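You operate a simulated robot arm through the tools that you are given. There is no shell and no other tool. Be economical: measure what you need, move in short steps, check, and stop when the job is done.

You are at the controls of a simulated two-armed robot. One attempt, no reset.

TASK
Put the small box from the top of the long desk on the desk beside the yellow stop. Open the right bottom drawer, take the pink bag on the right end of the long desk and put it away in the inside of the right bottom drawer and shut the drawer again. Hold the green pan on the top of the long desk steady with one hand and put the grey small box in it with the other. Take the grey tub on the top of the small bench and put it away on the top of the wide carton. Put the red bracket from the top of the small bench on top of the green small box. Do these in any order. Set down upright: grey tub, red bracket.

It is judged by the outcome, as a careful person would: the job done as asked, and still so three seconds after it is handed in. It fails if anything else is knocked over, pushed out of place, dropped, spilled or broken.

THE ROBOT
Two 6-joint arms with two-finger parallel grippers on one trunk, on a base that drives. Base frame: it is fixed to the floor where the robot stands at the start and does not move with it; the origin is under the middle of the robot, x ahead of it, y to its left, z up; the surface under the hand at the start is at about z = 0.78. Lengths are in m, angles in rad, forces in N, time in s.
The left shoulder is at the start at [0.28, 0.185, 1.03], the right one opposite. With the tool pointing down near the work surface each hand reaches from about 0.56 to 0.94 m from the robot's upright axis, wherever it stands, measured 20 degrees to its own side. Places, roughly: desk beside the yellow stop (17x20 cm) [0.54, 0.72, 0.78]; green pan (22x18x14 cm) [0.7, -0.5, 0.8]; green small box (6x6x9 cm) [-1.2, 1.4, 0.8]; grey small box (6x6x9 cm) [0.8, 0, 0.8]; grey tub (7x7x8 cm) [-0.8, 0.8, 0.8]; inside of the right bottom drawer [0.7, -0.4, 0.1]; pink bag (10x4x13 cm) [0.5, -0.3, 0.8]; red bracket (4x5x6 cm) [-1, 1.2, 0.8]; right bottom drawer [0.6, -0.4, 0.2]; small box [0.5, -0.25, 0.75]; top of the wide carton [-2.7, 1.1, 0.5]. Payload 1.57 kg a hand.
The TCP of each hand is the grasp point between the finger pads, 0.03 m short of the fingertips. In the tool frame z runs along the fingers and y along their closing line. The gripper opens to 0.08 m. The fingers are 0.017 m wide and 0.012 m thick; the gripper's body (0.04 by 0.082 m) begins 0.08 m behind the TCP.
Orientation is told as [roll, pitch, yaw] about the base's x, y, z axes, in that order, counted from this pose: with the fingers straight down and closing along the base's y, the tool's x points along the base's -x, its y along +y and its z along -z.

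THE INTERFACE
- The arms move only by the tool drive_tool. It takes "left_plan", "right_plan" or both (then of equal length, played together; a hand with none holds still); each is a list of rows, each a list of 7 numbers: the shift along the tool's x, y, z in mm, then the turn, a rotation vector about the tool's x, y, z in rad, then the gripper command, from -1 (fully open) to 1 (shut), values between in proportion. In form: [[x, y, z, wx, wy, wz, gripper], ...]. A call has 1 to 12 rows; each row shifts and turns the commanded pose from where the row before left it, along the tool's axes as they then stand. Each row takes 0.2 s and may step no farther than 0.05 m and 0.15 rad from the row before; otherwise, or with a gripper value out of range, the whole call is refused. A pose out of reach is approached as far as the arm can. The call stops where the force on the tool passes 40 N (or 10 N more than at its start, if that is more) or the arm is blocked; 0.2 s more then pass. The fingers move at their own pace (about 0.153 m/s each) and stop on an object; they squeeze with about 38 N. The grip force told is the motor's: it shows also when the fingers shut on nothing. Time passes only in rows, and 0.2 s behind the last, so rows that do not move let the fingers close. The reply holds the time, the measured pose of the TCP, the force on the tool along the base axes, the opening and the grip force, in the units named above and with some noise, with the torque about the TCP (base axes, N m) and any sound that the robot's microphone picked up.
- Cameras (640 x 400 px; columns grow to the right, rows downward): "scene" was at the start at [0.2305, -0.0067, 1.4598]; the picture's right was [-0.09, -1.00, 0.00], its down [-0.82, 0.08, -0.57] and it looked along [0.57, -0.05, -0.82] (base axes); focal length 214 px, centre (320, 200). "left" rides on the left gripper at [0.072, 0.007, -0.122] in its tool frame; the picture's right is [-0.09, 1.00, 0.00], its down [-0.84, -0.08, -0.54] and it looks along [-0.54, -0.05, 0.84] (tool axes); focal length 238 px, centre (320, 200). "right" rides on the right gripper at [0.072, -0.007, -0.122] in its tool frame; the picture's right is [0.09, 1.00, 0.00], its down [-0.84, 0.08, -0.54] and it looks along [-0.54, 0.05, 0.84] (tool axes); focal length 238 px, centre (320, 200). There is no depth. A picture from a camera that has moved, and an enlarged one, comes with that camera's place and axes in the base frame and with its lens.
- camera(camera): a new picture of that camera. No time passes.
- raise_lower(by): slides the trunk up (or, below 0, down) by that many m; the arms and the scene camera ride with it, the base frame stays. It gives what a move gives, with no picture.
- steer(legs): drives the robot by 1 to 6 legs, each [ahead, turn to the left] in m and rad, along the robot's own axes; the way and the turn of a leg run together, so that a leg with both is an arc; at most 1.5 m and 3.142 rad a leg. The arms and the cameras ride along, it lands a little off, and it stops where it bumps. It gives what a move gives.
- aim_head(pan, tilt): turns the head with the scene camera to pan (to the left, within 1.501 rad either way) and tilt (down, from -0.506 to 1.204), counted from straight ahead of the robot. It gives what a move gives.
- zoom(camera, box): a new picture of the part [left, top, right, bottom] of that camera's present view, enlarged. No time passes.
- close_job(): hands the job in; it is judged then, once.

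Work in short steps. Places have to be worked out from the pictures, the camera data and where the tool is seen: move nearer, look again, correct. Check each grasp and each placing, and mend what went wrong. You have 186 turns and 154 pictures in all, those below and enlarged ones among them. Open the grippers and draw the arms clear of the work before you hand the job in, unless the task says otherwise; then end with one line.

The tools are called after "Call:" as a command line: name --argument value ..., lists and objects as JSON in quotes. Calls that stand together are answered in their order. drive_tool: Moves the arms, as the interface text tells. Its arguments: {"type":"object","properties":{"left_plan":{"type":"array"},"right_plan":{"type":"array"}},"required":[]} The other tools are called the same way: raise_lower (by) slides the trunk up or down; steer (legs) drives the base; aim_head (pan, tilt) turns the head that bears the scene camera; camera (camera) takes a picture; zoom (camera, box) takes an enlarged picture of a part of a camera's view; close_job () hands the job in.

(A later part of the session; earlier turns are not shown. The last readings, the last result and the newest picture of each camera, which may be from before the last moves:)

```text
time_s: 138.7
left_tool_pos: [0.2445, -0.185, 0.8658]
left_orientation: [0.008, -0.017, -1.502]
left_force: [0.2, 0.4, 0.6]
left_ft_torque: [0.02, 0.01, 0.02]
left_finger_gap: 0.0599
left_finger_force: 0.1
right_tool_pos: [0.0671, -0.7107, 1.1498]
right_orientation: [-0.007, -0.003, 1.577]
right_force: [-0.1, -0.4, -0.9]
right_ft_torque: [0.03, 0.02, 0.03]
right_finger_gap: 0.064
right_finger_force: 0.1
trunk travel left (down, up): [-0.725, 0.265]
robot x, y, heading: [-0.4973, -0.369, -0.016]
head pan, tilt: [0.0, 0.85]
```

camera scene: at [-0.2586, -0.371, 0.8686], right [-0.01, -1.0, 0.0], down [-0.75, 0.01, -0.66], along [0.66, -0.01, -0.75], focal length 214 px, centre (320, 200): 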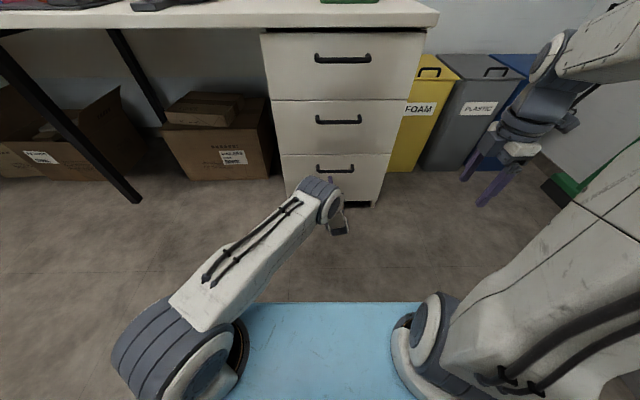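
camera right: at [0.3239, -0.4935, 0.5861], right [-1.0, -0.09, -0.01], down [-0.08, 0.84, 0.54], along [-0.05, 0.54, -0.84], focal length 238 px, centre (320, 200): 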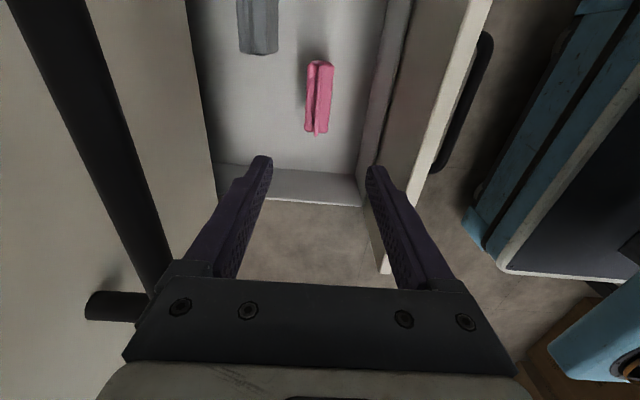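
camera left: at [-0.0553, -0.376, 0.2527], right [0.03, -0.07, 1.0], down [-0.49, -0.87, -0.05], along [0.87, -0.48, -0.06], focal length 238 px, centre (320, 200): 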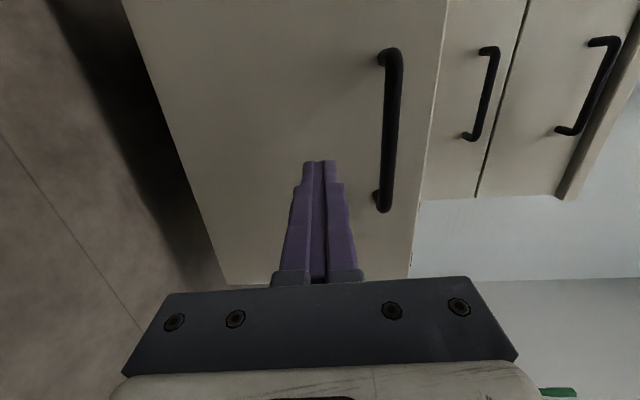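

Raise the left hand, unwind its yaw, and look to the left.

Call:
drive_tool --left_plan '[[0, 0, -30, 0, 0, -0.15, -1], [0, 0, -30, 0, 0, -0.15, -1], [0, 0, -30, 0, 0, -0.15, -1], [0, 0, -30, 0, 0, -0.15, -1], [0, 0, -30, 0, 0, -0.15, -1], [0, 0, -30, 0, 0, -0.15, -1], [0, 0, -30, 0, 0, -0.15, -1], [0, 0, -30, 0, 0, -0.15, -1], [0, 0, -30, 0, 0, -0.15, -1], [0, 0, -20, 0, 0, -0.15, -1]]'

Call:
steer --legs '[[0, 0.8]]'

Call:
aim_head --pan 0.9 --tilt 0.6

Call:
camera --camera "scene"

```text
time_s: 140.9
left_tool_pos: [0.2407, -0.1817, 1.1555]
left_orientation: [-0.015, -0.011, 0.001]
left_force: [0.9, 0.1, 0.1]
left_ft_torque: [-0.02, -0.03, 0.02]
left_finger_gap: 0.0798
left_finger_force: 0.1
right_tool_pos: [0.0666, -0.7119, 1.1499]
right_orientation: [-0.007, -0.002, 1.576]
right_force: [0.2, 0.7, -0.3]
right_ft_torque: [0.03, 0.0, -0.02]
right_finger_gap: 0.0642
right_finger_force: 0.1
trunk travel left (down, up): [-0.725, 0.265]
robot x, y, heading: [-0.4946, -0.3642, -0.012]
head pan, tilt: [0.0, 0.85]
```

```text
time_s: 143.4
left_tool_pos: [-0.1161, 0.2894, 1.1557]
left_orientation: [-0.016, -0.013, 0.796]
left_force: [-0.8, -0.6, 0.5]
left_ft_torque: [0.01, -0.02, 0.01]
left_finger_gap: 0.0801
left_finger_force: 0.0
right_tool_pos: [0.1429, -0.203, 1.1489]
right_orientation: [-0.007, -0.001, 2.375]
right_force: [0.1, 0.3, 0.5]
right_ft_torque: [0.0, 0.01, 0.01]
right_finger_gap: 0.0638
right_finger_force: 0.1
trunk travel left (down, up): [-0.725, 0.265]
robot x, y, heading: [-0.498, -0.3641, 0.787]
head pan, tilt: [0.0, 0.85]
```

```text
time_s: 144.6
left_tool_pos: [-0.1175, 0.2912, 1.1551]
left_orientation: [-0.015, -0.012, 0.797]
left_force: [-0.3, 0.3, -0.3]
left_ft_torque: [0.0, -0.01, 0.03]
left_finger_gap: 0.0799
left_finger_force: 0.2
right_tool_pos: [0.143, -0.2036, 1.1487]
right_orientation: [-0.007, 0.0, 2.374]
right_force: [-0.3, 0.8, -0.2]
right_ft_torque: [0.02, 0.03, -0.01]
right_finger_gap: 0.0639
right_finger_force: 0.1
trunk travel left (down, up): [-0.725, 0.265]
robot x, y, heading: [-0.4938, -0.3695, 0.789]
head pan, tilt: [0.901, 0.6]
```

```text
74 pictures are left
camera scene: at [-0.3938, -0.1663, 1.4893], right [0.99, 0.12, 0.0], down [0.07, -0.56, -0.82], along [-0.1, 0.82, -0.57], focal length 214 px, centre (320, 200)
```

scene: 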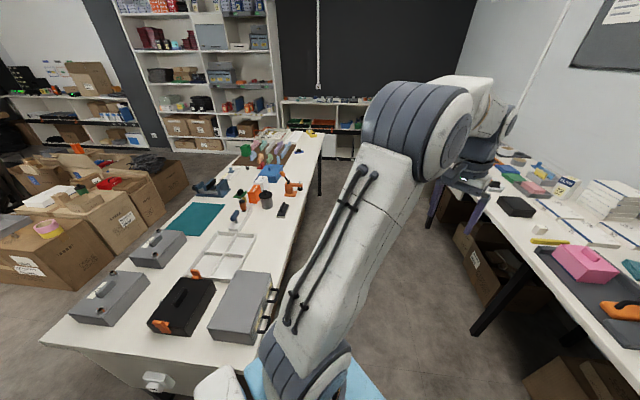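

Excellent view of the bench. Zoom on the bench items and the cartons.

Call:
zoom --camera "scene" --box '[170, 120, 330, 240]'

Call:
zoom --camera "scene" --box '[0, 130, 200, 300]'

```text
3.33 times, centred on (250, 180) of scene
camera zoom: at [-0.3938, -0.1663, 1.4893], right [0.99, 0.12, 0.0], down [0.07, -0.56, -0.82], along [-0.1, 0.82, -0.57], focal length 715 px, centre (553, 267)
```

zoom: 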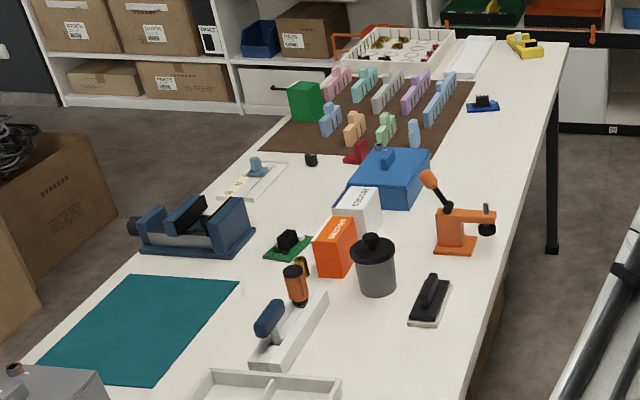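

```text
2.35 times, centred on (100, 215) of scene
camera zoom: at [-0.3938, -0.1663, 1.4893], right [0.99, 0.12, 0.0], down [0.07, -0.56, -0.82], along [-0.1, 0.82, -0.57], focal length 505 px, centre (838, 165)
```

zoom: 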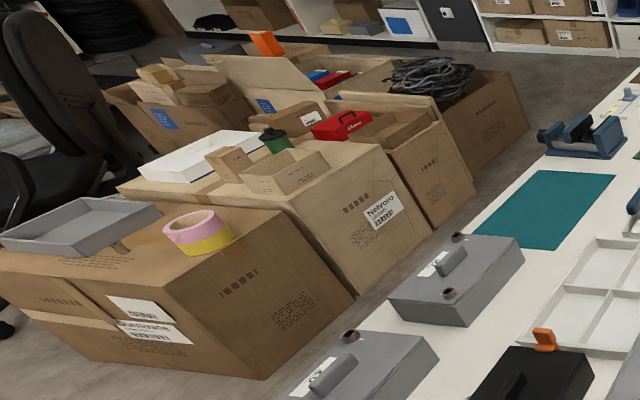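

The grey tub (lidded canister) is at ≈(-0.80,0.75), the red bracket ≈(-1.00,1.22), the green box ≈(-1.20,1.43); the wide carton is the second one (x<-2.33, y 0.9–1.25, top ≈0.43). Bench spans x -1.25…-0.6 from y≈0.03. I'll first enter the right-hand aisle to pick the tub with the left hand.

Call:
steer --legs '[[0.52, 0], [0, 0.65], [0.4, 0], [0, 0.14]]'

Call:
aim_head --pan 1.1 --tilt 0.8

Call:
camera --camera "scene"

```text
time_s: 152.2
left_tool_pos: [-0.2673, 1.1439, 1.1546]
left_orientation: [-0.017, -0.012, 1.591]
left_force: [0.7, -0.1, 0.2]
left_ft_torque: [0.02, 0.03, 0.02]
left_finger_gap: 0.0801
left_finger_force: 0.1
right_tool_pos: [0.2646, 0.9802, 1.1495]
right_orientation: [-0.008, 0.0, -3.117]
right_force: [-0.3, 0.6, 0.0]
right_ft_torque: [-0.03, 0.01, 0.0]
right_finger_gap: 0.0639
right_finger_force: 0.1
trunk travel left (down, up): [-0.725, 0.265]
robot x, y, heading: [-0.0651, 0.4121, 1.576]
head pan, tilt: [0.901, 0.6]
```

```text
time_s: 152.9
left_tool_pos: [-0.2671, 1.143, 1.1539]
left_orientation: [-0.016, -0.01, 1.59]
left_force: [-1.1, -0.2, -0.2]
left_ft_torque: [0.0, 0.0, -0.04]
left_finger_gap: 0.0798
left_finger_force: 0.0
right_tool_pos: [0.2644, 0.9807, 1.1496]
right_orientation: [-0.008, -0.001, -3.114]
right_force: [-0.3, -0.1, 1.0]
right_ft_torque: [-0.01, -0.02, 0.02]
right_finger_gap: 0.064
right_finger_force: 0.1
trunk travel left (down, up): [-0.725, 0.265]
robot x, y, heading: [-0.0661, 0.4084, 1.581]
head pan, tilt: [1.1, 0.799]
```

```text
71 pictures are left
camera scene: at [-0.1409, 0.6082, 1.4725], right [0.45, 0.89, 0.0], down [0.64, -0.32, -0.7], along [-0.62, 0.31, -0.72], focal length 214 px, centre (320, 200)
```

scene: 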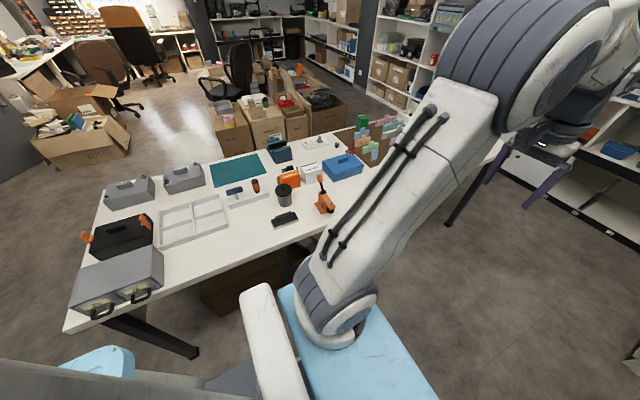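

Call:
zoom --camera "scene" --box '[210, 120, 370, 240]'

```text
3.33 times, centred on (290, 180) of scene
camera zoom: at [-0.1409, 0.6082, 1.4725], right [0.45, 0.89, 0.0], down [0.64, -0.32, -0.7], along [-0.62, 0.31, -0.72], focal length 715 px, centre (420, 267)
```

zoom: 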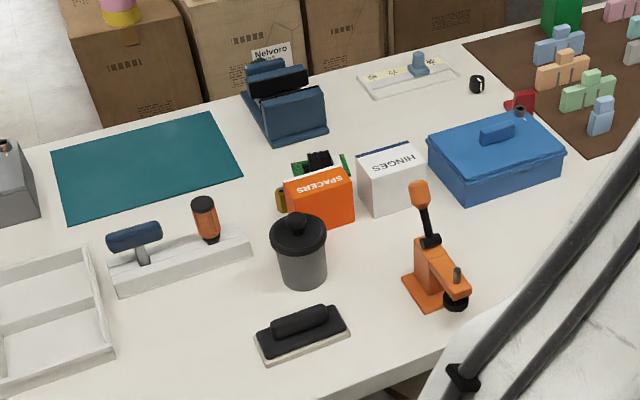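

Tub centre ≈(-0.803,0.763), lid ~7.1 cm wide. I'll bring the left hand over it, rotating so it closes along y (orange box lies on the -x side).

Call:
drive_tool --left_plan '[[28, 40, 0, 0, 0, 0, -1], [28, 40, 0, 0, 0, 0, -1], [28, 40, 0, 0, 0, 0, -1], [28, 40, 0, 0, 0, 0, -1], [28, 40, 0, 0, 0, 0, -1], [28, 40, 0, 0, 0, 0, -1], [28, 40, 0, 0, 0, 0, -1], [28, 40, 0, 0, 0, 0, -1], [28, 40, 0, 0, 0, 0, -1], [28, 40, 0, 0, 0, 0, -1], [28, 40, 0, 0, 0, 0, -1], [28, 40, 0, 0, 0, 0, -1]]'

Call:
drive_tool --left_plan '[[20, 30, 0, 0, 0, 0.145, -1], [0, 0, 0, 0, 0, 0.145, -1], [0, 0, 0, 0, 0, 0.145, -1], [0, 0, 0, 0, 0, 0.145, -1], [0, 0, 0, 0, 0, 0.145, -1], [0, 0, 0, 0, 0, 0.145, -1], [0, 0, 0, 0, 0, 0.145, -1], [0, 0, 0, 0, 0, 0.145, -1], [0, 0, 0, 0, 0, 0.145, -1], [0, 0, 0, 0, 0, 0.145, -1], [0, 0, 0, 0, 0, 0.14, -1]]'

Call:
camera --camera "left"

```text
time_s: 155.5
left_tool_pos: [-0.7394, 0.7978, 1.1429]
left_orientation: [-0.014, -0.011, 1.59]
left_force: [-0.4, -0.5, 0.1]
left_ft_torque: [0.02, 0.01, 0.03]
left_finger_gap: 0.0801
left_finger_force: 0.1
right_tool_pos: [0.2646, 0.9817, 1.1495]
right_orientation: [-0.006, -0.002, -3.116]
right_force: [-0.3, 1.2, -0.8]
right_ft_torque: [0.01, 0.01, -0.02]
right_finger_gap: 0.0638
right_finger_force: 0.1
trunk travel left (down, up): [-0.725, 0.265]
robot x, y, heading: [-0.0703, 0.4112, 1.581]
head pan, tilt: [1.1, 0.799]
```

```text
time_s: 157.9
left_tool_pos: [-0.7713, 0.7784, 1.1433]
left_orientation: [0.01, -0.015, -0.004]
left_force: [-0.3, -0.1, 0.3]
left_ft_torque: [-0.03, 0.03, -0.03]
left_finger_gap: 0.08
left_finger_force: 0.0
right_tool_pos: [0.2644, 0.9805, 1.1488]
right_orientation: [-0.008, -0.003, -3.115]
right_force: [0.4, -0.4, 0.0]
right_ft_torque: [0.0, -0.01, 0.0]
right_finger_gap: 0.064
right_finger_force: 0.1
trunk travel left (down, up): [-0.725, 0.265]
robot x, y, heading: [-0.068, 0.4134, 1.575]
head pan, tilt: [1.1, 0.799]
```

```text
69 pictures are left
camera left: at [-0.845, 0.7847, 1.2658], right [0.1, 1.0, 0.01], down [0.83, -0.09, 0.55], along [0.55, -0.04, -0.83], focal length 238 px, centre (320, 200)
```

left: 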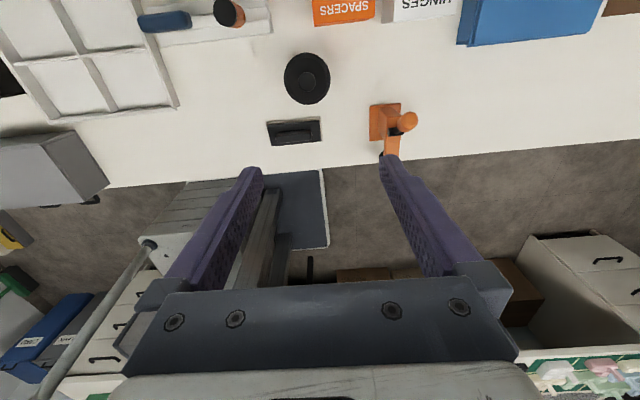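

Call:
zoom --camera "left" --box '[240, 10, 440, 160]'

```text
2.67 times, centred on (340, 85) of left
camera zoom: at [-0.845, 0.7847, 1.2658], right [0.1, 1.0, 0.01], down [0.83, -0.09, 0.55], along [0.55, -0.04, -0.83], focal length 636 px, centre (267, 507)
```

zoom: 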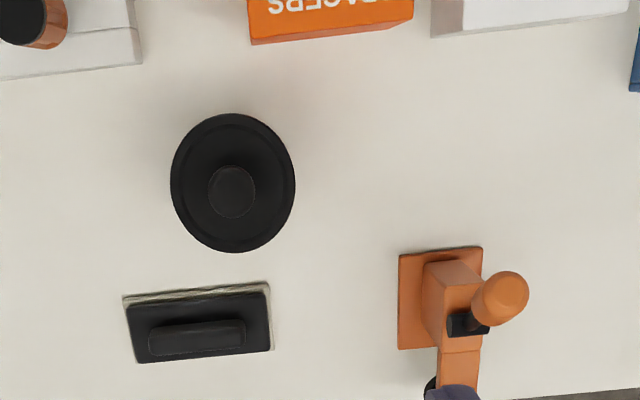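

Lid centre ≈(-0.800,0.767). Level the tool, align, descend to just above the lid and look.

Call:
drive_tool --left_plan '[[15, -6, 0, 0.01, 0.015, 0, -1], [14, -5.5, 0, 0, 0, 0, -1], [0, 0, 45, 0, 0, 0, -1], [0, 0, 45, 0, 0, 0, -1], [0, 0, 45, 0, 0, 0, -1], [0, 0, 45, 0, 0, 0, -1], [0, 0, 20, 0, 0, 0, -1]]'

Call:
camera --camera "left"

```text
time_s: 159.5
left_tool_pos: [-0.7988, 0.7669, 0.9423]
left_orientation: [0.0, 0.0, 0.002]
left_force: [-0.3, 0.1, -0.1]
left_ft_torque: [0.02, -0.01, -0.03]
left_finger_gap: 0.0799
left_finger_force: 0.1
right_tool_pos: [0.2643, 0.9818, 1.1494]
right_orientation: [-0.007, -0.001, -3.116]
right_force: [1.3, -1.5, 0.4]
right_ft_torque: [0.01, 0.03, -0.01]
right_finger_gap: 0.0641
right_finger_force: 0.1
trunk travel left (down, up): [-0.725, 0.265]
robot x, y, heading: [-0.0689, 0.4091, 1.578]
head pan, tilt: [1.1, 0.799]
```

```text
67 pictures are left
camera left: at [-0.8715, 0.7735, 1.0647], right [0.09, 1.0, 0.0], down [0.84, -0.08, 0.54], along [0.54, -0.05, -0.84], focal length 238 px, centre (320, 200)
```

left: 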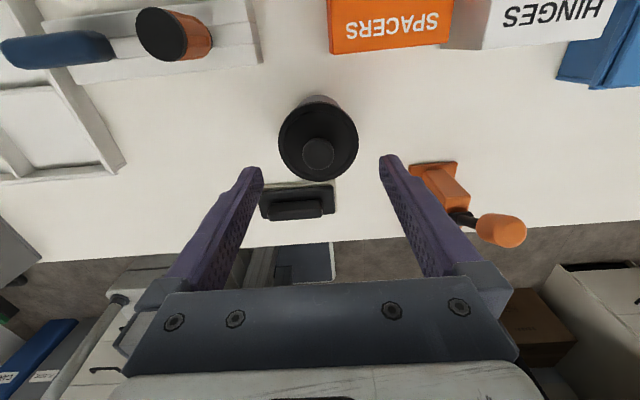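

Aligned within about 2 mm. Tiny correction and descend past the lid.

Call:
drive_tool --left_plan '[[3.5, -1, 35, 0, 0, 0, -1], [0, 0, 25, 0, 0, 0, -1]]'

Call:
camera --camera "left"

```text
time_s: 160.1
left_tool_pos: [-0.8043, 0.7666, 0.8853]
left_orientation: [0.0, 0.002, 0.0]
left_force: [0.9, -0.2, 0.3]
left_ft_torque: [0.0, 0.01, 0.02]
left_finger_gap: 0.0799
left_finger_force: 0.0
right_tool_pos: [0.2656, 0.9802, 1.1505]
right_orientation: [-0.008, -0.003, -3.116]
right_force: [-0.8, -0.5, -0.5]
right_ft_torque: [0.0, -0.01, 0.03]
right_finger_gap: 0.0643
right_finger_force: 0.1
trunk travel left (down, up): [-0.725, 0.265]
robot x, y, heading: [-0.0656, 0.4103, 1.577]
head pan, tilt: [1.1, 0.799]
```

```text
66 pictures are left
camera left: at [-0.8759, 0.7733, 1.0075], right [0.09, 1.0, 0.0], down [0.84, -0.08, 0.54], along [0.54, -0.05, -0.84], focal length 238 px, centre (320, 200)
```

left: 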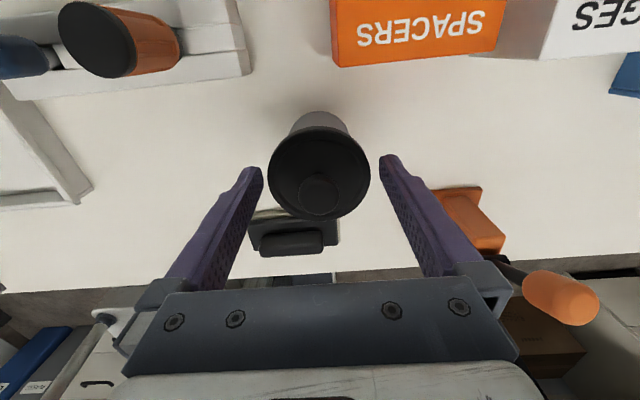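

Call:
drive_tool --left_plan '[[0, -2, 5, 0, 0, 0, -1], [0, 0, 20, 0, 0, 0, -1], [0, 0, 20, 0, 0, 0, -1], [0, 0, 20, 0, 0, 0, -1]]'

Call:
camera --camera "left"

```text
time_s: 161.1
left_tool_pos: [-0.8028, 0.765, 0.819]
left_orientation: [0.002, 0.0, -0.001]
left_force: [0.3, 0.5, 0.8]
left_ft_torque: [0.02, 0.02, 0.0]
left_finger_gap: 0.08
left_finger_force: 0.1
right_tool_pos: [0.2644, 0.9805, 1.1497]
right_orientation: [-0.009, 0.0, -3.115]
right_force: [-0.7, 0.4, -0.4]
right_ft_torque: [0.0, -0.03, -0.01]
right_finger_gap: 0.064
right_finger_force: 0.1
trunk travel left (down, up): [-0.725, 0.265]
robot x, y, heading: [-0.0665, 0.413, 1.581]
head pan, tilt: [1.1, 0.799]
```

```text
65 pictures are left
camera left: at [-0.8752, 0.772, 0.9413], right [0.09, 1.0, 0.0], down [0.84, -0.08, 0.54], along [0.54, -0.05, -0.84], focal length 238 px, centre (320, 200)
```

left: 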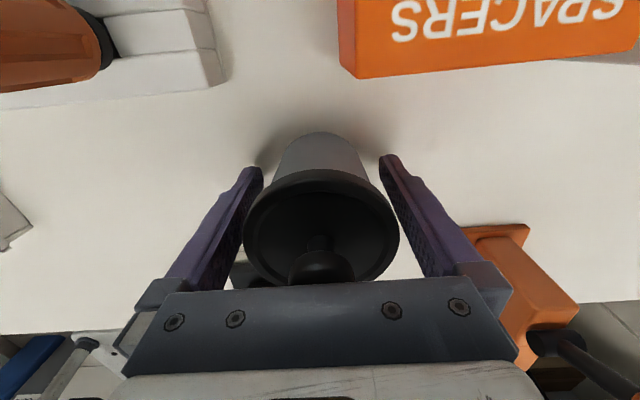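

In position, no contact forces. Close and lift slightly.

Call:
drive_tool --left_plan '[[0, 0, 0, 0, 0, 0, -0.6], [0, 0, 0, 0, 0, 0, 0.5], [0, 0, 0, 0, 0, 0, 1], [0, 0, -15, 0, 0, 0, 1], [0, 0, -20, 0, 0, 0, 1]]'

Call:
camera --camera "left"

Call:
zoom --camera "scene" --box '[210, 120, 370, 240]'

```text
time_s: 162.3
left_tool_pos: [-0.803, 0.7636, 0.8547]
left_orientation: [0.0, -0.001, 0.0]
left_force: [0.0, 0.8, -1.8]
left_ft_torque: [0.01, 0.0, 0.0]
left_finger_gap: 0.0719
left_finger_force: 38.3
right_tool_pos: [0.2652, 0.9808, 1.1489]
right_orientation: [-0.007, -0.001, -3.116]
right_force: [-0.3, 0.0, -0.7]
right_ft_torque: [0.04, -0.01, -0.04]
right_finger_gap: 0.0636
right_finger_force: 0.1
trunk travel left (down, up): [-0.725, 0.265]
robot x, y, heading: [-0.0656, 0.4116, 1.576]
head pan, tilt: [1.1, 0.799]
```

```text
64 pictures are left
camera left: at [-0.8765, 0.7712, 0.9766], right [0.09, 1.0, 0.0], down [0.84, -0.08, 0.54], along [0.54, -0.05, -0.84], focal length 238 px, centre (320, 200)
```

left: 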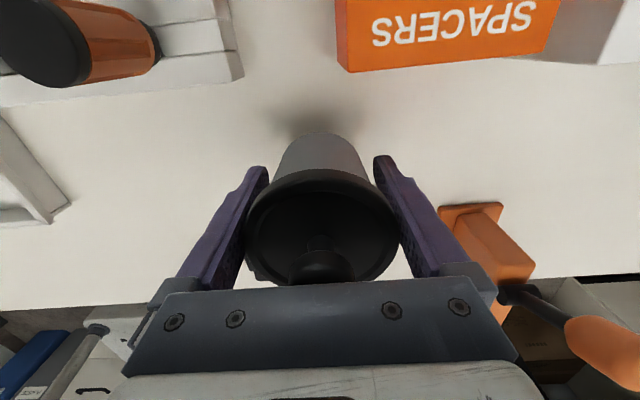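

```text
3.33 times, centred on (290, 180) of scene
camera zoom: at [-0.1412, 0.6081, 1.4724], right [0.45, 0.89, 0.0], down [0.64, -0.32, -0.7], along [-0.62, 0.31, -0.72], focal length 715 px, centre (420, 267)
```

zoom: 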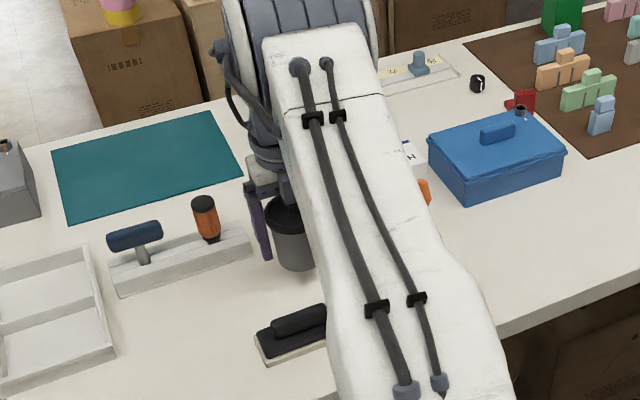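

The whole tub lifts. Raise it high and bring it in front of the robot for driving.

Call:
drive_tool --left_plan '[[0, 0, -45, 0, 0, 0, 1], [0, 0, -45, 0, 0, 0, 1], [0, 0, -45, 0, 0, 0, 1], [0, 0, -45, 0, 0, 0, 1], [0, 0, -45, 0, 0, 0, 1], [0, 0, -45, 0, 0, 0, 1], [-40, 20, 0, 0, 0, 0, 1], [-40, 25, 0, 0, 0, 0, 1], [-40, 28, 0, 0, 0, 0, 1], [-40, 28, 0, 0, 0, 0, 1], [-40, 28, 0, 0, 0, 0, 1], [-40, 28, 0, 0, 0, 0, 1]]'

Call:
drive_tool --left_plan '[[-40, 28, 0, 0, 0, 0, 1], [-40, 28, 0, 0, 0, 0, 1], [-40, 28, 0, 0, 0, 0, 1], [-40, 28, 0, 0, 0, 0, 1], [-40, 28, 0, 0, 0, 0, 1], [-40, 28, 0, 0, 0, 0, 1]]'

Call:
aim_head --pan 1.3 --tilt 0.7

Call:
camera --camera "scene"

```text
time_s: 164.9
left_tool_pos: [-0.5644, 0.9189, 1.1229]
left_orientation: [-0.001, 0.0, -0.001]
left_force: [-0.1, -0.1, -1.7]
left_ft_torque: [-0.01, 0.01, 0.03]
left_finger_gap: 0.0716
left_finger_force: 38.0
right_tool_pos: [0.2649, 0.9812, 1.1479]
right_orientation: [-0.007, -0.003, -3.115]
right_force: [0.1, 0.6, 0.0]
right_ft_torque: [-0.01, -0.04, -0.01]
right_finger_gap: 0.0641
right_finger_force: 0.0
trunk travel left (down, up): [-0.725, 0.265]
robot x, y, heading: [-0.063, 0.4097, 1.582]
head pan, tilt: [1.1, 0.799]
```

```text
time_s: 166.3
left_tool_pos: [-0.3246, 1.0872, 1.1238]
left_orientation: [0.001, 0.0, 0.0]
left_force: [0.3, 0.7, -0.9]
left_ft_torque: [0.02, 0.02, 0.01]
left_finger_gap: 0.0717
left_finger_force: 37.9
right_tool_pos: [0.2648, 0.9821, 1.1499]
right_orientation: [-0.008, -0.002, -3.115]
right_force: [0.2, -0.2, -0.8]
right_ft_torque: [0.01, 0.0, -0.02]
right_finger_gap: 0.0643
right_finger_force: 0.1
trunk travel left (down, up): [-0.725, 0.265]
robot x, y, heading: [-0.0658, 0.4147, 1.573]
head pan, tilt: [1.1, 0.799]
```

```text
time_s: 167.0
left_tool_pos: [-0.3249, 1.089, 1.1224]
left_orientation: [0.0, 0.001, 0.002]
left_force: [0.2, 0.1, -1.1]
left_ft_torque: [0.02, -0.01, 0.0]
left_finger_gap: 0.0719
left_finger_force: 38.0
right_tool_pos: [0.2649, 0.9818, 1.1507]
right_orientation: [-0.006, -0.003, -3.115]
right_force: [0.4, -0.1, 0.1]
right_ft_torque: [0.02, -0.05, 0.02]
right_finger_gap: 0.0642
right_finger_force: 0.0
trunk travel left (down, up): [-0.725, 0.265]
robot x, y, heading: [-0.0656, 0.4123, 1.58]
head pan, tilt: [1.3, 0.7]
```

```text
62 pictures are left
camera scene: at [-0.1507, 0.5942, 1.4807], right [0.26, 0.97, 0.0], down [0.62, -0.17, -0.76], along [-0.74, 0.2, -0.64], focal length 214 px, centre (320, 200)
```

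scene: 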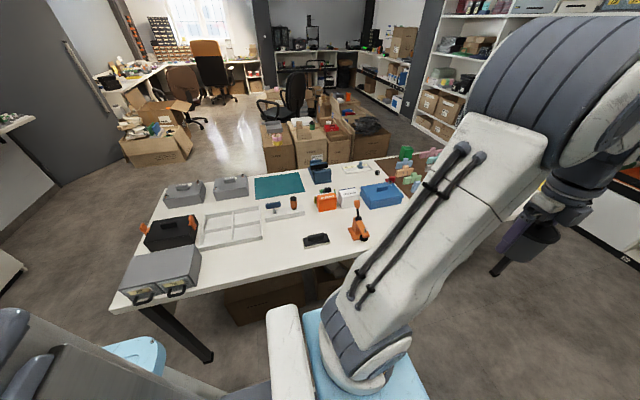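

Drive out: reverse from the aisle, turn left, go along the bench end toward the other aisle.

Call:
steer --legs '[[-0.87, 0], [0, 1.56], [1.3, 0]]'

Call:
aim_head --pan -0.9 --tilt 0.7

Call:
camera --camera "scene"

```text
time_s: 181.5
left_tool_pos: [-2.0179, -0.7627, 1.1225]
left_orientation: [0.0, 0.001, 1.601]
left_force: [0.3, -1.1, -0.9]
left_ft_torque: [-0.01, 0.0, 0.02]
left_finger_gap: 0.0716
left_finger_force: 38.1
right_tool_pos: [-1.9296, -0.1707, 1.1489]
right_orientation: [-0.009, 0.0, -1.513]
right_force: [0.5, -0.7, -0.4]
right_ft_torque: [-0.04, -0.01, 0.02]
right_finger_gap: 0.0641
right_finger_force: 0.1
trunk travel left (down, up): [-0.725, 0.265]
robot x, y, heading: [-1.3511, -0.4817, -3.098]
head pan, tilt: [1.3, 0.7]
```

```text
time_s: 183.6
left_tool_pos: [-2.0181, -0.7614, 1.1233]
left_orientation: [0.0, -0.001, 1.603]
left_force: [0.8, -0.5, -1.6]
left_ft_torque: [-0.01, 0.01, -0.01]
left_finger_gap: 0.0717
left_finger_force: 38.5
right_tool_pos: [-1.9292, -0.1708, 1.1502]
right_orientation: [-0.006, -0.001, -1.513]
right_force: [0.2, 0.5, -0.4]
right_ft_torque: [0.04, -0.05, -0.04]
right_finger_gap: 0.0642
right_finger_force: 0.2
trunk travel left (down, up): [-0.725, 0.265]
robot x, y, heading: [-1.3477, -0.4861, -3.103]
head pan, tilt: [-0.901, 0.7]
```

```text
61 pictures are left
camera scene: at [-1.5667, -0.4249, 1.4807], right [0.76, 0.65, 0.0], down [0.42, -0.49, -0.76], along [-0.5, 0.58, -0.64], focal length 214 px, centre (320, 200)
```

scene: 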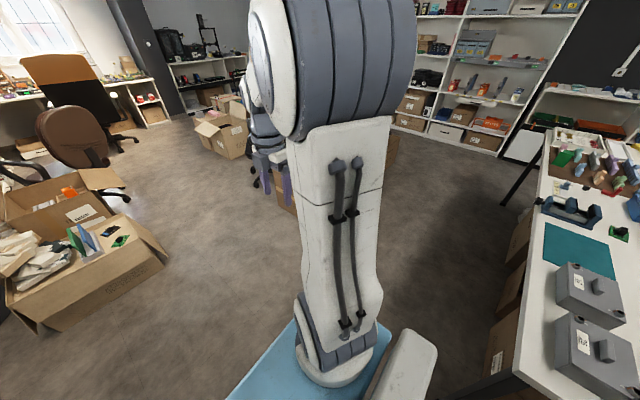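

Call:
steer --legs '[[0.4, 0], [0, -1.61], [0.6, 0]]'

Call:
aim_head --pan 0.6 --tilt 0.6

Call:
camera --camera "scene"

Call:
aim_head --pan -0.5 --tilt 0.7

Call:
camera --camera "scene"

```text
time_s: 192.9
left_tool_pos: [-1.996, 0.772, 1.1222]
left_orientation: [0.0, 0.0, -0.011]
left_force: [-1.1, 0.4, -2.1]
left_ft_torque: [0.01, -0.02, -0.05]
left_finger_gap: 0.0718
left_finger_force: 37.5
right_tool_pos: [-1.4076, 0.6589, 1.1496]
right_orientation: [-0.008, -0.002, -3.125]
right_force: [-1.2, 0.3, -0.3]
right_ft_torque: [0.04, 0.01, -0.03]
right_finger_gap: 0.064
right_finger_force: 0.1
trunk travel left (down, up): [-0.725, 0.265]
robot x, y, heading: [-1.7457, 0.0972, 1.572]
head pan, tilt: [-0.901, 0.7]
```

```text
time_s: 194.5
left_tool_pos: [-1.9947, 0.772, 1.1229]
left_orientation: [0.0, 0.0, -0.011]
left_force: [0.2, 0.3, -2.1]
left_ft_torque: [0.03, 0.0, -0.03]
left_finger_gap: 0.0716
left_finger_force: 37.8
right_tool_pos: [-1.4081, 0.6586, 1.1499]
right_orientation: [-0.01, -0.002, -3.123]
right_force: [0.8, 0.5, 0.5]
right_ft_torque: [-0.02, -0.01, -0.06]
right_finger_gap: 0.0641
right_finger_force: 0.0
trunk travel left (down, up): [-0.725, 0.265]
robot x, y, heading: [-1.7409, 0.0944, 1.567]
head pan, tilt: [0.6, 0.6]
```

```text
60 pictures are left
camera scene: at [-1.7941, 0.3267, 1.4893], right [0.83, 0.56, 0.0], down [0.32, -0.47, -0.82], along [-0.46, 0.68, -0.57], focal length 214 px, centre (320, 200)
```

scene: 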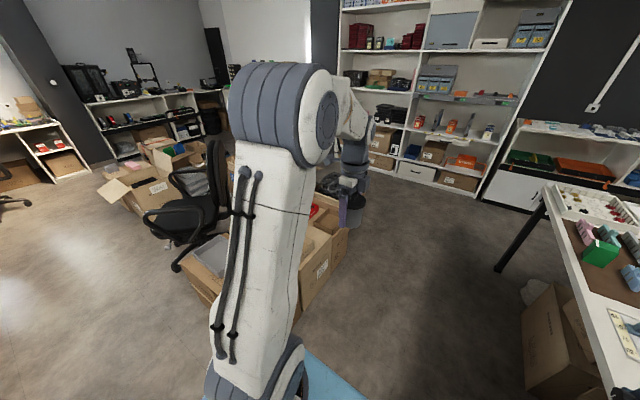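

```text
time_s: 195.9
left_tool_pos: [-1.995, 0.7725, 1.1217]
left_orientation: [0.0, 0.0, -0.01]
left_force: [0.4, 0.2, -1.3]
left_ft_torque: [0.03, 0.0, 0.01]
left_finger_gap: 0.072
left_finger_force: 38.0
right_tool_pos: [-1.406, 0.6596, 1.1498]
right_orientation: [-0.008, 0.0, -3.125]
right_force: [0.2, 0.7, 0.1]
right_ft_torque: [-0.01, -0.01, 0.03]
right_finger_gap: 0.064
right_finger_force: 0.1
trunk travel left (down, up): [-0.725, 0.265]
robot x, y, heading: [-1.7414, 0.0929, 1.57]
head pan, tilt: [-0.499, 0.7]
```

```text
59 pictures are left
camera scene: at [-1.7036, 0.3282, 1.4807], right [0.88, -0.48, 0.0], down [-0.31, -0.57, -0.76], along [0.37, 0.67, -0.64], focal length 214 px, centre (320, 200)
```

scene: 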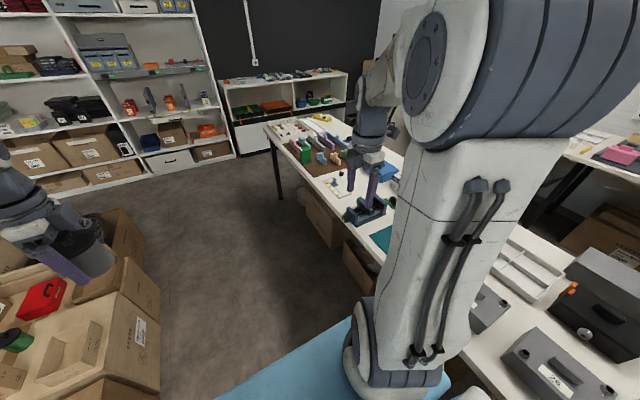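

Advance 0.7 m up the aisle, then look at the carton top with the left hand camera.

Call:
steer --legs '[[0.7, 0]]'

Call:
aim_head --pan 1.35 --tilt 0.9

Call:
camera --camera "scene"

Call:
camera --camera "left"

```text
time_s: 199.7
left_tool_pos: [-2.0047, 1.4653, 1.122]
left_orientation: [0.0, 0.0, 0.002]
left_force: [0.2, -0.9, -2.4]
left_ft_torque: [0.01, -0.01, 0.01]
left_finger_gap: 0.0718
left_finger_force: 38.2
right_tool_pos: [-1.4159, 1.3583, 1.1493]
right_orientation: [-0.007, 0.0, -3.114]
right_force: [-0.1, -0.7, 0.5]
right_ft_torque: [0.01, 0.04, 0.04]
right_finger_gap: 0.0641
right_finger_force: 0.2
trunk travel left (down, up): [-0.725, 0.265]
robot x, y, heading: [-1.7474, 0.7896, 1.58]
head pan, tilt: [-0.499, 0.7]
```

```text
time_s: 201.5
left_tool_pos: [-2.0064, 1.4656, 1.1235]
left_orientation: [0.001, 0.0, 0.002]
left_force: [-0.5, -0.6, -1.6]
left_ft_torque: [-0.01, 0.01, -0.02]
left_finger_gap: 0.0718
left_finger_force: 37.8
right_tool_pos: [-1.4156, 1.3589, 1.1502]
right_orientation: [-0.01, -0.001, -3.113]
right_force: [0.3, -0.2, 0.4]
right_ft_torque: [0.01, -0.02, -0.03]
right_finger_gap: 0.0641
right_finger_force: 0.0
trunk travel left (down, up): [-0.725, 0.265]
robot x, y, heading: [-1.7481, 0.7861, 1.581]
head pan, tilt: [1.349, 0.901]
```

```text
58 pictures are left
camera scene: at [-1.823, 0.9654, 1.4646], right [0.21, 0.98, 0.0], down [0.77, -0.17, -0.62], along [-0.61, 0.13, -0.78], focal length 214 px, centre (320, 200)
```

scene: 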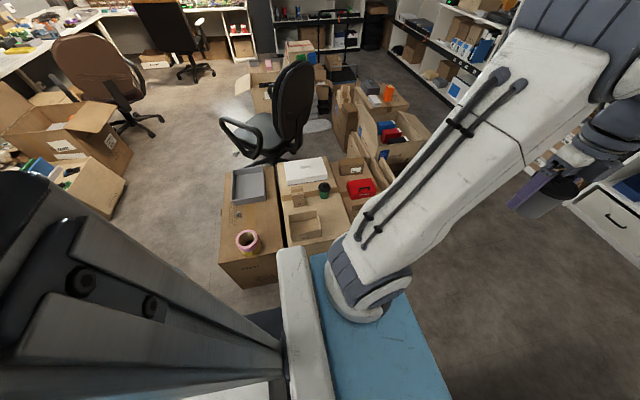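

```text
57 pictures are left
camera left: at [-2.078, 1.4727, 1.245], right [0.09, 1.0, 0.0], down [0.84, -0.08, 0.54], along [0.54, -0.05, -0.84], focal length 238 px, centre (320, 200)
```

left: 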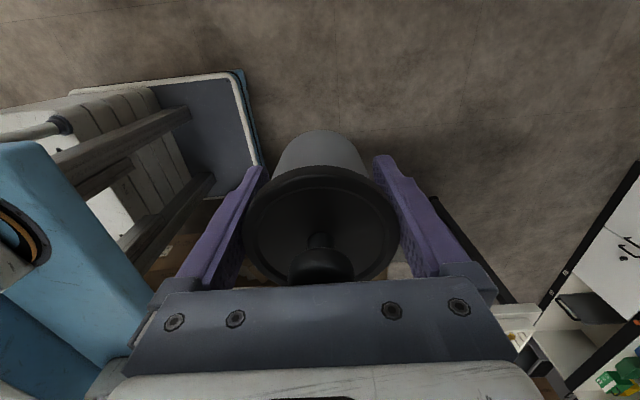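

Zoom on the cartons in the scene view to pick the wide carton and free space.

Call:
zoom --camera "scene" --box '[200, 130, 420, 290]'

```text
2.50 times, centred on (310, 210) of scene
camera zoom: at [-1.823, 0.9654, 1.4646], right [0.21, 0.98, 0.0], down [0.77, -0.17, -0.62], along [-0.61, 0.13, -0.78], focal length 536 px, centre (345, 175)
```

zoom: 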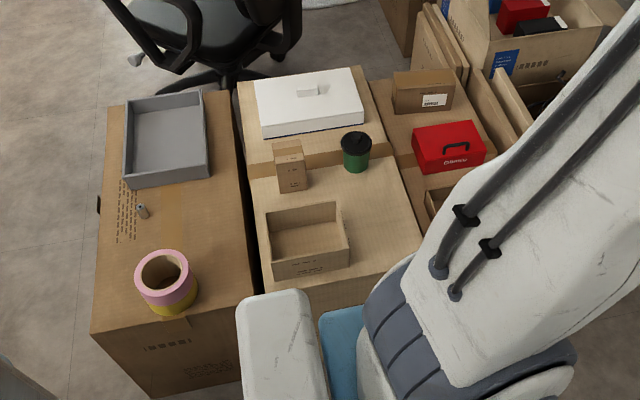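

The wide carton is the middle one (x -3.0…-2.35, y 0.905–1.27); there's a free spot near (-2.48,1.20). Rotate the tub hand so it closes along x and raise the right hand meanwhile.

Call:
drive_tool --left_plan '[[0, 0, 0, 0, 0, -0.143, 1], [0, 0, 0, 0, 0, -0.143, 1], [0, 0, 0, 0, 0, -0.143, 1], [0, 0, 0, 0, 0, -0.143, 1], [0, 0, 0, 0, 0, -0.143, 1], [0, 0, 0, 0, 0, -0.143, 1], [0, 0, 0, 0, 0, -0.143, 1], [0, 0, 0, 0, 0, -0.143, 1], [0, 0, 0, 0, 0, -0.143, 1], [0, 0, 0, 0, 0, -0.143, 1], [0, 0, 0, 0, 0, -0.14, 1]]' --right_plan '[[0, 0, -10, 0, 0, 0, -0.5], [0, 0, -10, 0, 0, 0, -0.5], [0, 0, -10, 0, 0, 0, -0.5], [0, 0, -10, 0, 0, 0, -0.5], [0, 0, -10, 0, 0, 0, -0.5], [0, 0, -10, 0, 0, 0, -0.5], [0, 0, -10, 0, 0, 0, -0.5], [0, 0, -10, 0, 0, 0, -0.5], [0, 0, -10, 0, 0, 0, -0.5], [0, 0, -10, 0, 0, 0, -0.5], [0, 0, -10, 0, 0, 0, -0.5]]'

Call:
drive_tool --left_plan '[[24, 43, 0, 0, 0, 0, 1], [24, 43, 0, 0, 0, 0, 1], [24, 43, 0, 0, 0, 0, 1], [24, 43, 0, 0, 0, 0, 1], [24, 43, 0, 0, 0, 0, 1], [24, 43, 0, 0, 0, 0, 1], [24, 43, 0, 0, 0, 0, 1], [24, 43, 0, 0, 0, 0, 1], [24, 43, 0, 0, 0, 0, 1], [24, 43, 0, 0, 0, 0, 1], [26, 43, 0, 0, 0, 0, 1]]'

Call:
camera --camera "left"

Call:
camera --camera "scene"

```text
time_s: 203.9
left_tool_pos: [-2.0057, 1.4648, 1.1225]
left_orientation: [0.0, -0.001, 1.574]
left_force: [-0.1, 0.4, -1.7]
left_ft_torque: [0.01, 0.01, 0.04]
left_finger_gap: 0.0717
left_finger_force: 38.3
right_tool_pos: [-1.416, 1.3573, 1.2616]
right_orientation: [-0.008, 0.0, -3.114]
right_force: [-0.4, 0.1, -0.5]
right_ft_torque: [0.01, 0.04, -0.01]
right_finger_gap: 0.0599
right_finger_force: 0.1
trunk travel left (down, up): [-0.725, 0.265]
robot x, y, heading: [-1.7457, 0.7872, 1.579]
head pan, tilt: [1.349, 0.901]
```

```text
refused: row 11 steps farther than a row can; nothing moved
```

```text
55 pictures are left
camera left: at [-2.0125, 1.3945, 1.2449], right [-1.0, 0.09, 0.0], down [0.07, 0.84, 0.54], along [0.05, 0.54, -0.84], focal length 238 px, centre (320, 200)
```

left: 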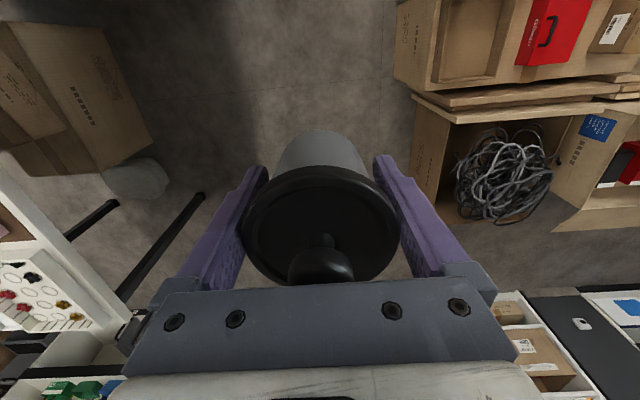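

```text
54 pictures are left
camera scene: at [-1.823, 0.9654, 1.4646], right [0.21, 0.98, 0.0], down [0.77, -0.16, -0.62], along [-0.61, 0.13, -0.78], focal length 214 px, centre (320, 200)
```

scene: 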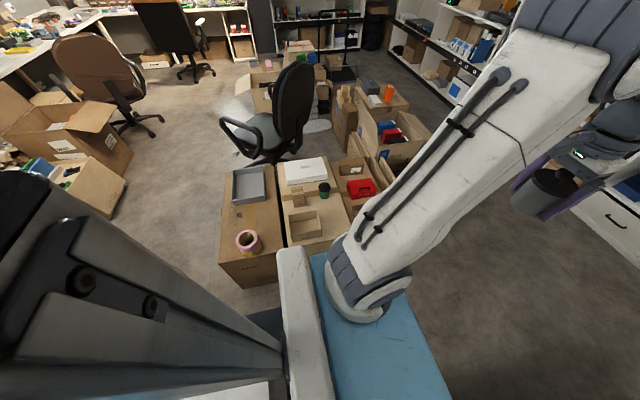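

Call:
drive_tool --left_plan '[[24, 43, 0, 0, 0, 0, 1], [24, 43, 0, 0, 0, 0, 1], [24, 43, 0, 0, 0, 0, 1], [24, 43, 0, 0, 0, 0, 1], [24, 43, 0, 0, 0, 0, 1], [24, 43, 0, 0, 0, 0, 1], [24, 43, 0, 0, 0, 0, 1], [24, 43, 0, 0, 0, 0, 1], [24, 43, 0, 0, 0, 0, 1], [24, 43, 0, 0, 0, 0, 1], [24, 43, 0, 0, 0, 0, 1]]'

Call:
camera --camera "left"

Call:
camera --camera "scene"

```text
time_s: 206.3
left_tool_pos: [-2.4796, 1.1984, 1.1218]
left_orientation: [-0.001, -0.001, 1.571]
left_force: [0.2, -0.2, -0.5]
left_ft_torque: [0.03, 0.0, 0.01]
left_finger_gap: 0.0719
left_finger_force: 38.1
right_tool_pos: [-1.4159, 1.3579, 1.2618]
right_orientation: [-0.008, -0.001, -3.113]
right_force: [0.2, 0.9, -0.4]
right_ft_torque: [-0.05, 0.03, 0.01]
right_finger_gap: 0.0598
right_finger_force: 0.2
trunk travel left (down, up): [-0.725, 0.265]
robot x, y, heading: [-1.7481, 0.7911, 1.581]
head pan, tilt: [1.349, 0.901]
```

```text
53 pictures are left
camera left: at [-2.4863, 1.1274, 1.2439], right [-1.0, 0.09, 0.0], down [0.08, 0.84, 0.54], along [0.05, 0.54, -0.84], focal length 238 px, centre (320, 200)
```

left: 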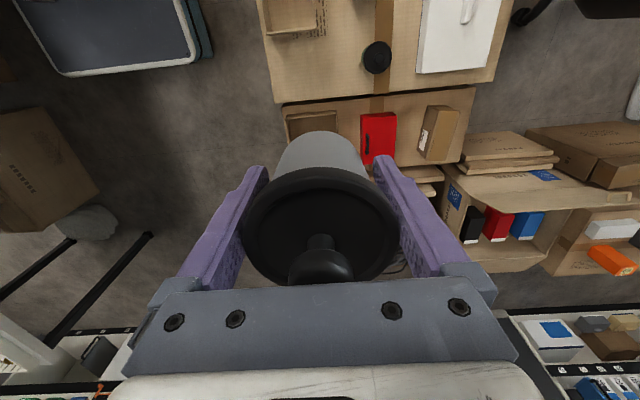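

```text
52 pictures are left
camera scene: at [-1.823, 0.9655, 1.4646], right [0.21, 0.98, 0.0], down [0.77, -0.16, -0.62], along [-0.61, 0.13, -0.78], focal length 214 px, centre (320, 200)
```

scene: 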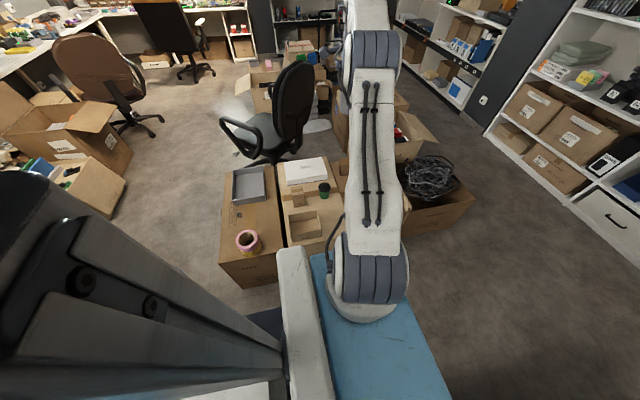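

Free patch confirmed: x -2.58…-2.36, y 1.11…1.265, top ≈0.45. Fine-adjust to (-2.47,1.19) and lower the trunk 0.3 m.

Call:
drive_tool --left_plan '[[8, -9, 0, 0, 0, 0, 1], [0, 0, 40, 0, 0, 0, 1], [0, 0, 40, 0, 0, 0, 1], [0, 0, 40, 0, 0, 0, 1]]'

Call:
raise_lower --by -0.3

Call:
drive_tool --left_plan '[[0, 0, 40, 0, 0, 0, 1], [0, 0, 40, 0, 0, 0, 1], [0, 0, 40, 0, 0, 0, 1]]'

Call:
camera --camera "left"

Call:
camera --camera "scene"

```text
time_s: 207.3
left_tool_pos: [-2.4687, 1.1931, 1.0005]
left_orientation: [0.001, 0.0, 1.571]
left_force: [-0.3, 0.3, -2.0]
left_ft_torque: [0.0, 0.01, -0.01]
left_finger_gap: 0.0717
left_finger_force: 38.2
right_tool_pos: [-1.4172, 1.3576, 1.2608]
right_orientation: [-0.008, -0.001, -3.114]
right_force: [-0.2, 0.5, 0.1]
right_ft_torque: [0.01, 0.01, 0.0]
right_finger_gap: 0.06
right_finger_force: 0.1
trunk travel left (down, up): [-0.725, 0.265]
robot x, y, heading: [-1.7435, 0.7884, 1.582]
head pan, tilt: [1.349, 0.901]
```

```text
time_s: 210.3
left_tool_pos: [-2.4687, 1.193, 0.7022]
left_orientation: [0.0, -0.001, 1.571]
left_force: [0.1, 0.8, -2.2]
left_ft_torque: [0.03, 0.01, 0.03]
left_finger_gap: 0.0718
left_finger_force: 38.1
right_tool_pos: [-1.4166, 1.3582, 0.9615]
right_orientation: [-0.007, -0.003, -3.113]
right_force: [0.1, 0.4, -0.3]
right_ft_torque: [-0.03, -0.01, 0.01]
right_finger_gap: 0.0601
right_finger_force: 0.1
trunk travel left (down, up): [-0.425, 0.565]
robot x, y, heading: [-1.7478, 0.7876, 1.587]
head pan, tilt: [1.349, 0.901]
```

```text
time_s: 211.1
left_tool_pos: [-2.4686, 1.193, 0.5814]
left_orientation: [0.0, 0.0, 1.57]
left_force: [-0.4, 0.2, -2.1]
left_ft_torque: [-0.01, 0.03, 0.0]
left_finger_gap: 0.0717
left_finger_force: 37.8
right_tool_pos: [-1.4166, 1.358, 0.9609]
right_orientation: [-0.009, -0.001, -3.115]
right_force: [0.2, -0.1, 1.0]
right_ft_torque: [0.01, 0.01, 0.0]
right_finger_gap: 0.0599
right_finger_force: 0.1
trunk travel left (down, up): [-0.425, 0.565]
robot x, y, heading: [-1.748, 0.7883, 1.582]
head pan, tilt: [1.349, 0.901]
```

```text
51 pictures are left
camera left: at [-2.4761, 1.1219, 0.7034], right [-1.0, 0.09, 0.0], down [0.08, 0.84, 0.54], along [0.05, 0.54, -0.84], focal length 238 px, centre (320, 200)
```

left: 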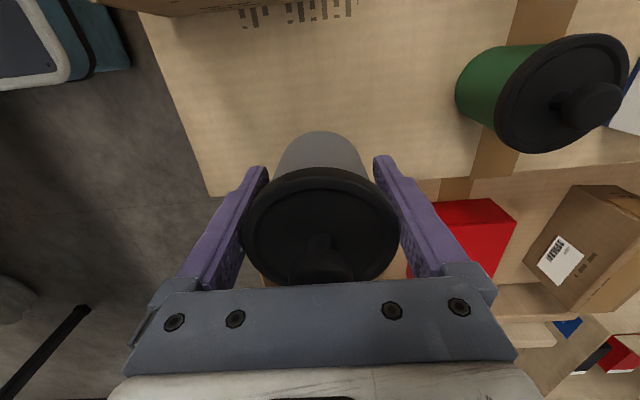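

```text
50 pictures are left
camera scene: at [-1.823, 0.9652, 1.1647], right [0.21, 0.98, 0.0], down [0.77, -0.16, -0.62], along [-0.61, 0.13, -0.78], focal length 214 px, centre (320, 200)
```

scene: 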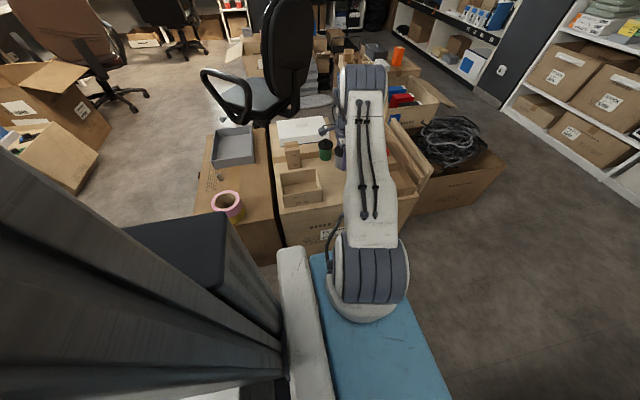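

Good alignment. Lower gently to contact.

Call:
drive_tool --left_plan '[[3, 0, 25, 0, 0, 0, 1], [0, 0, 20, 0, 0, 0, 1], [0, 0, 10, 0, 0, 0, 1], [0, 0, 6, 0, 0, 0, 1], [0, 0, 5, 0, 0, 0, 1], [0, 0, 5, 0, 0, 0, 1]]'

```text
time_s: 212.5
left_tool_pos: [-2.4688, 1.1903, 0.5112]
left_orientation: [0.001, 0.0, 1.569]
left_force: [0.3, 0.6, -1.6]
left_ft_torque: [0.0, 0.01, 0.0]
left_finger_gap: 0.0718
left_finger_force: 37.6
right_tool_pos: [-1.4174, 1.3573, 0.9615]
right_orientation: [-0.009, -0.001, -3.114]
right_force: [1.0, 0.3, -0.5]
right_ft_torque: [0.01, -0.03, -0.02]
right_finger_gap: 0.0599
right_finger_force: 0.1
trunk travel left (down, up): [-0.425, 0.565]
robot x, y, heading: [-1.7464, 0.7865, 1.584]
head pan, tilt: [1.349, 0.901]
```

Call:
drive_tool --left_plan '[[0, 0, 5, 0, 0, 0, 1], [0, 0, 4, 0, 0, 0, 1], [0, 0, 4, 0, 0, 0, 1], [0, 0, 3, 0, 0, 0, 1]]'

```text
time_s: 213.5
left_tool_pos: [-2.4684, 1.1902, 0.4984]
left_orientation: [0.004, -0.002, 1.572]
left_force: [10.6, -3.5, 31.3]
left_ft_torque: [0.11, -0.23, 0.0]
left_finger_gap: 0.0721
left_finger_force: 38.0
right_tool_pos: [-1.4158, 1.3569, 0.9618]
right_orientation: [-0.009, -0.004, -3.113]
right_force: [-0.1, -1.6, -0.2]
right_ft_torque: [-0.01, -0.01, -0.01]
right_finger_gap: 0.0601
right_finger_force: 0.1
trunk travel left (down, up): [-0.425, 0.565]
robot x, y, heading: [-1.7485, 0.7896, 1.588]
head pan, tilt: [1.349, 0.901]
```

Contact. Ease off, release, and withdraw straight up.

Call:
drive_tool --left_plan '[[0, 0, -2, 0, 0, 0, 1], [0, 0, 0, 0, 0, 0, -0.9], [0, 0, 0, 0, 0, 0, -1], [0, 0, 0, 0, 0, 0, -1], [0, 0, -20, 0, 0, 0, -1], [0, 0, -30, 0, 0, 0, -1], [0, 0, -40, 0, 0, 0, -1], [0, 0, -45, 0, 0, 0, -1], [0, 0, -45, 0, 0, 0, -1]]'

Call:
camera --camera "left"

```text
time_s: 215.5
left_tool_pos: [-2.4694, 1.1885, 0.6774]
left_orientation: [-0.004, -0.001, 1.571]
left_force: [0.4, 0.9, -1.5]
left_ft_torque: [-0.03, 0.0, -0.01]
left_finger_gap: 0.08
left_finger_force: 0.1
right_tool_pos: [-1.4164, 1.3573, 0.9611]
right_orientation: [-0.009, -0.002, -3.114]
right_force: [-0.6, 0.5, 0.4]
right_ft_torque: [-0.04, -0.04, -0.02]
right_finger_gap: 0.0602
right_finger_force: 0.1
trunk travel left (down, up): [-0.425, 0.565]
robot x, y, heading: [-1.7467, 0.7926, 1.581]
head pan, tilt: [1.349, 0.901]
```

```text
49 pictures are left
camera left: at [-2.4767, 1.117, 0.7997], right [-1.0, 0.09, 0.0], down [0.08, 0.84, 0.54], along [0.05, 0.54, -0.84], focal length 238 px, centre (320, 200)
```

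left: 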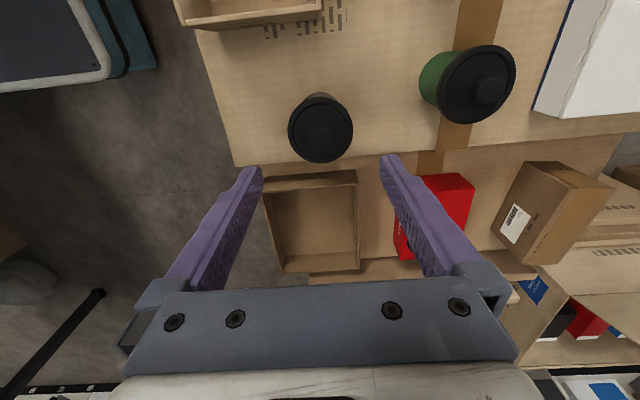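

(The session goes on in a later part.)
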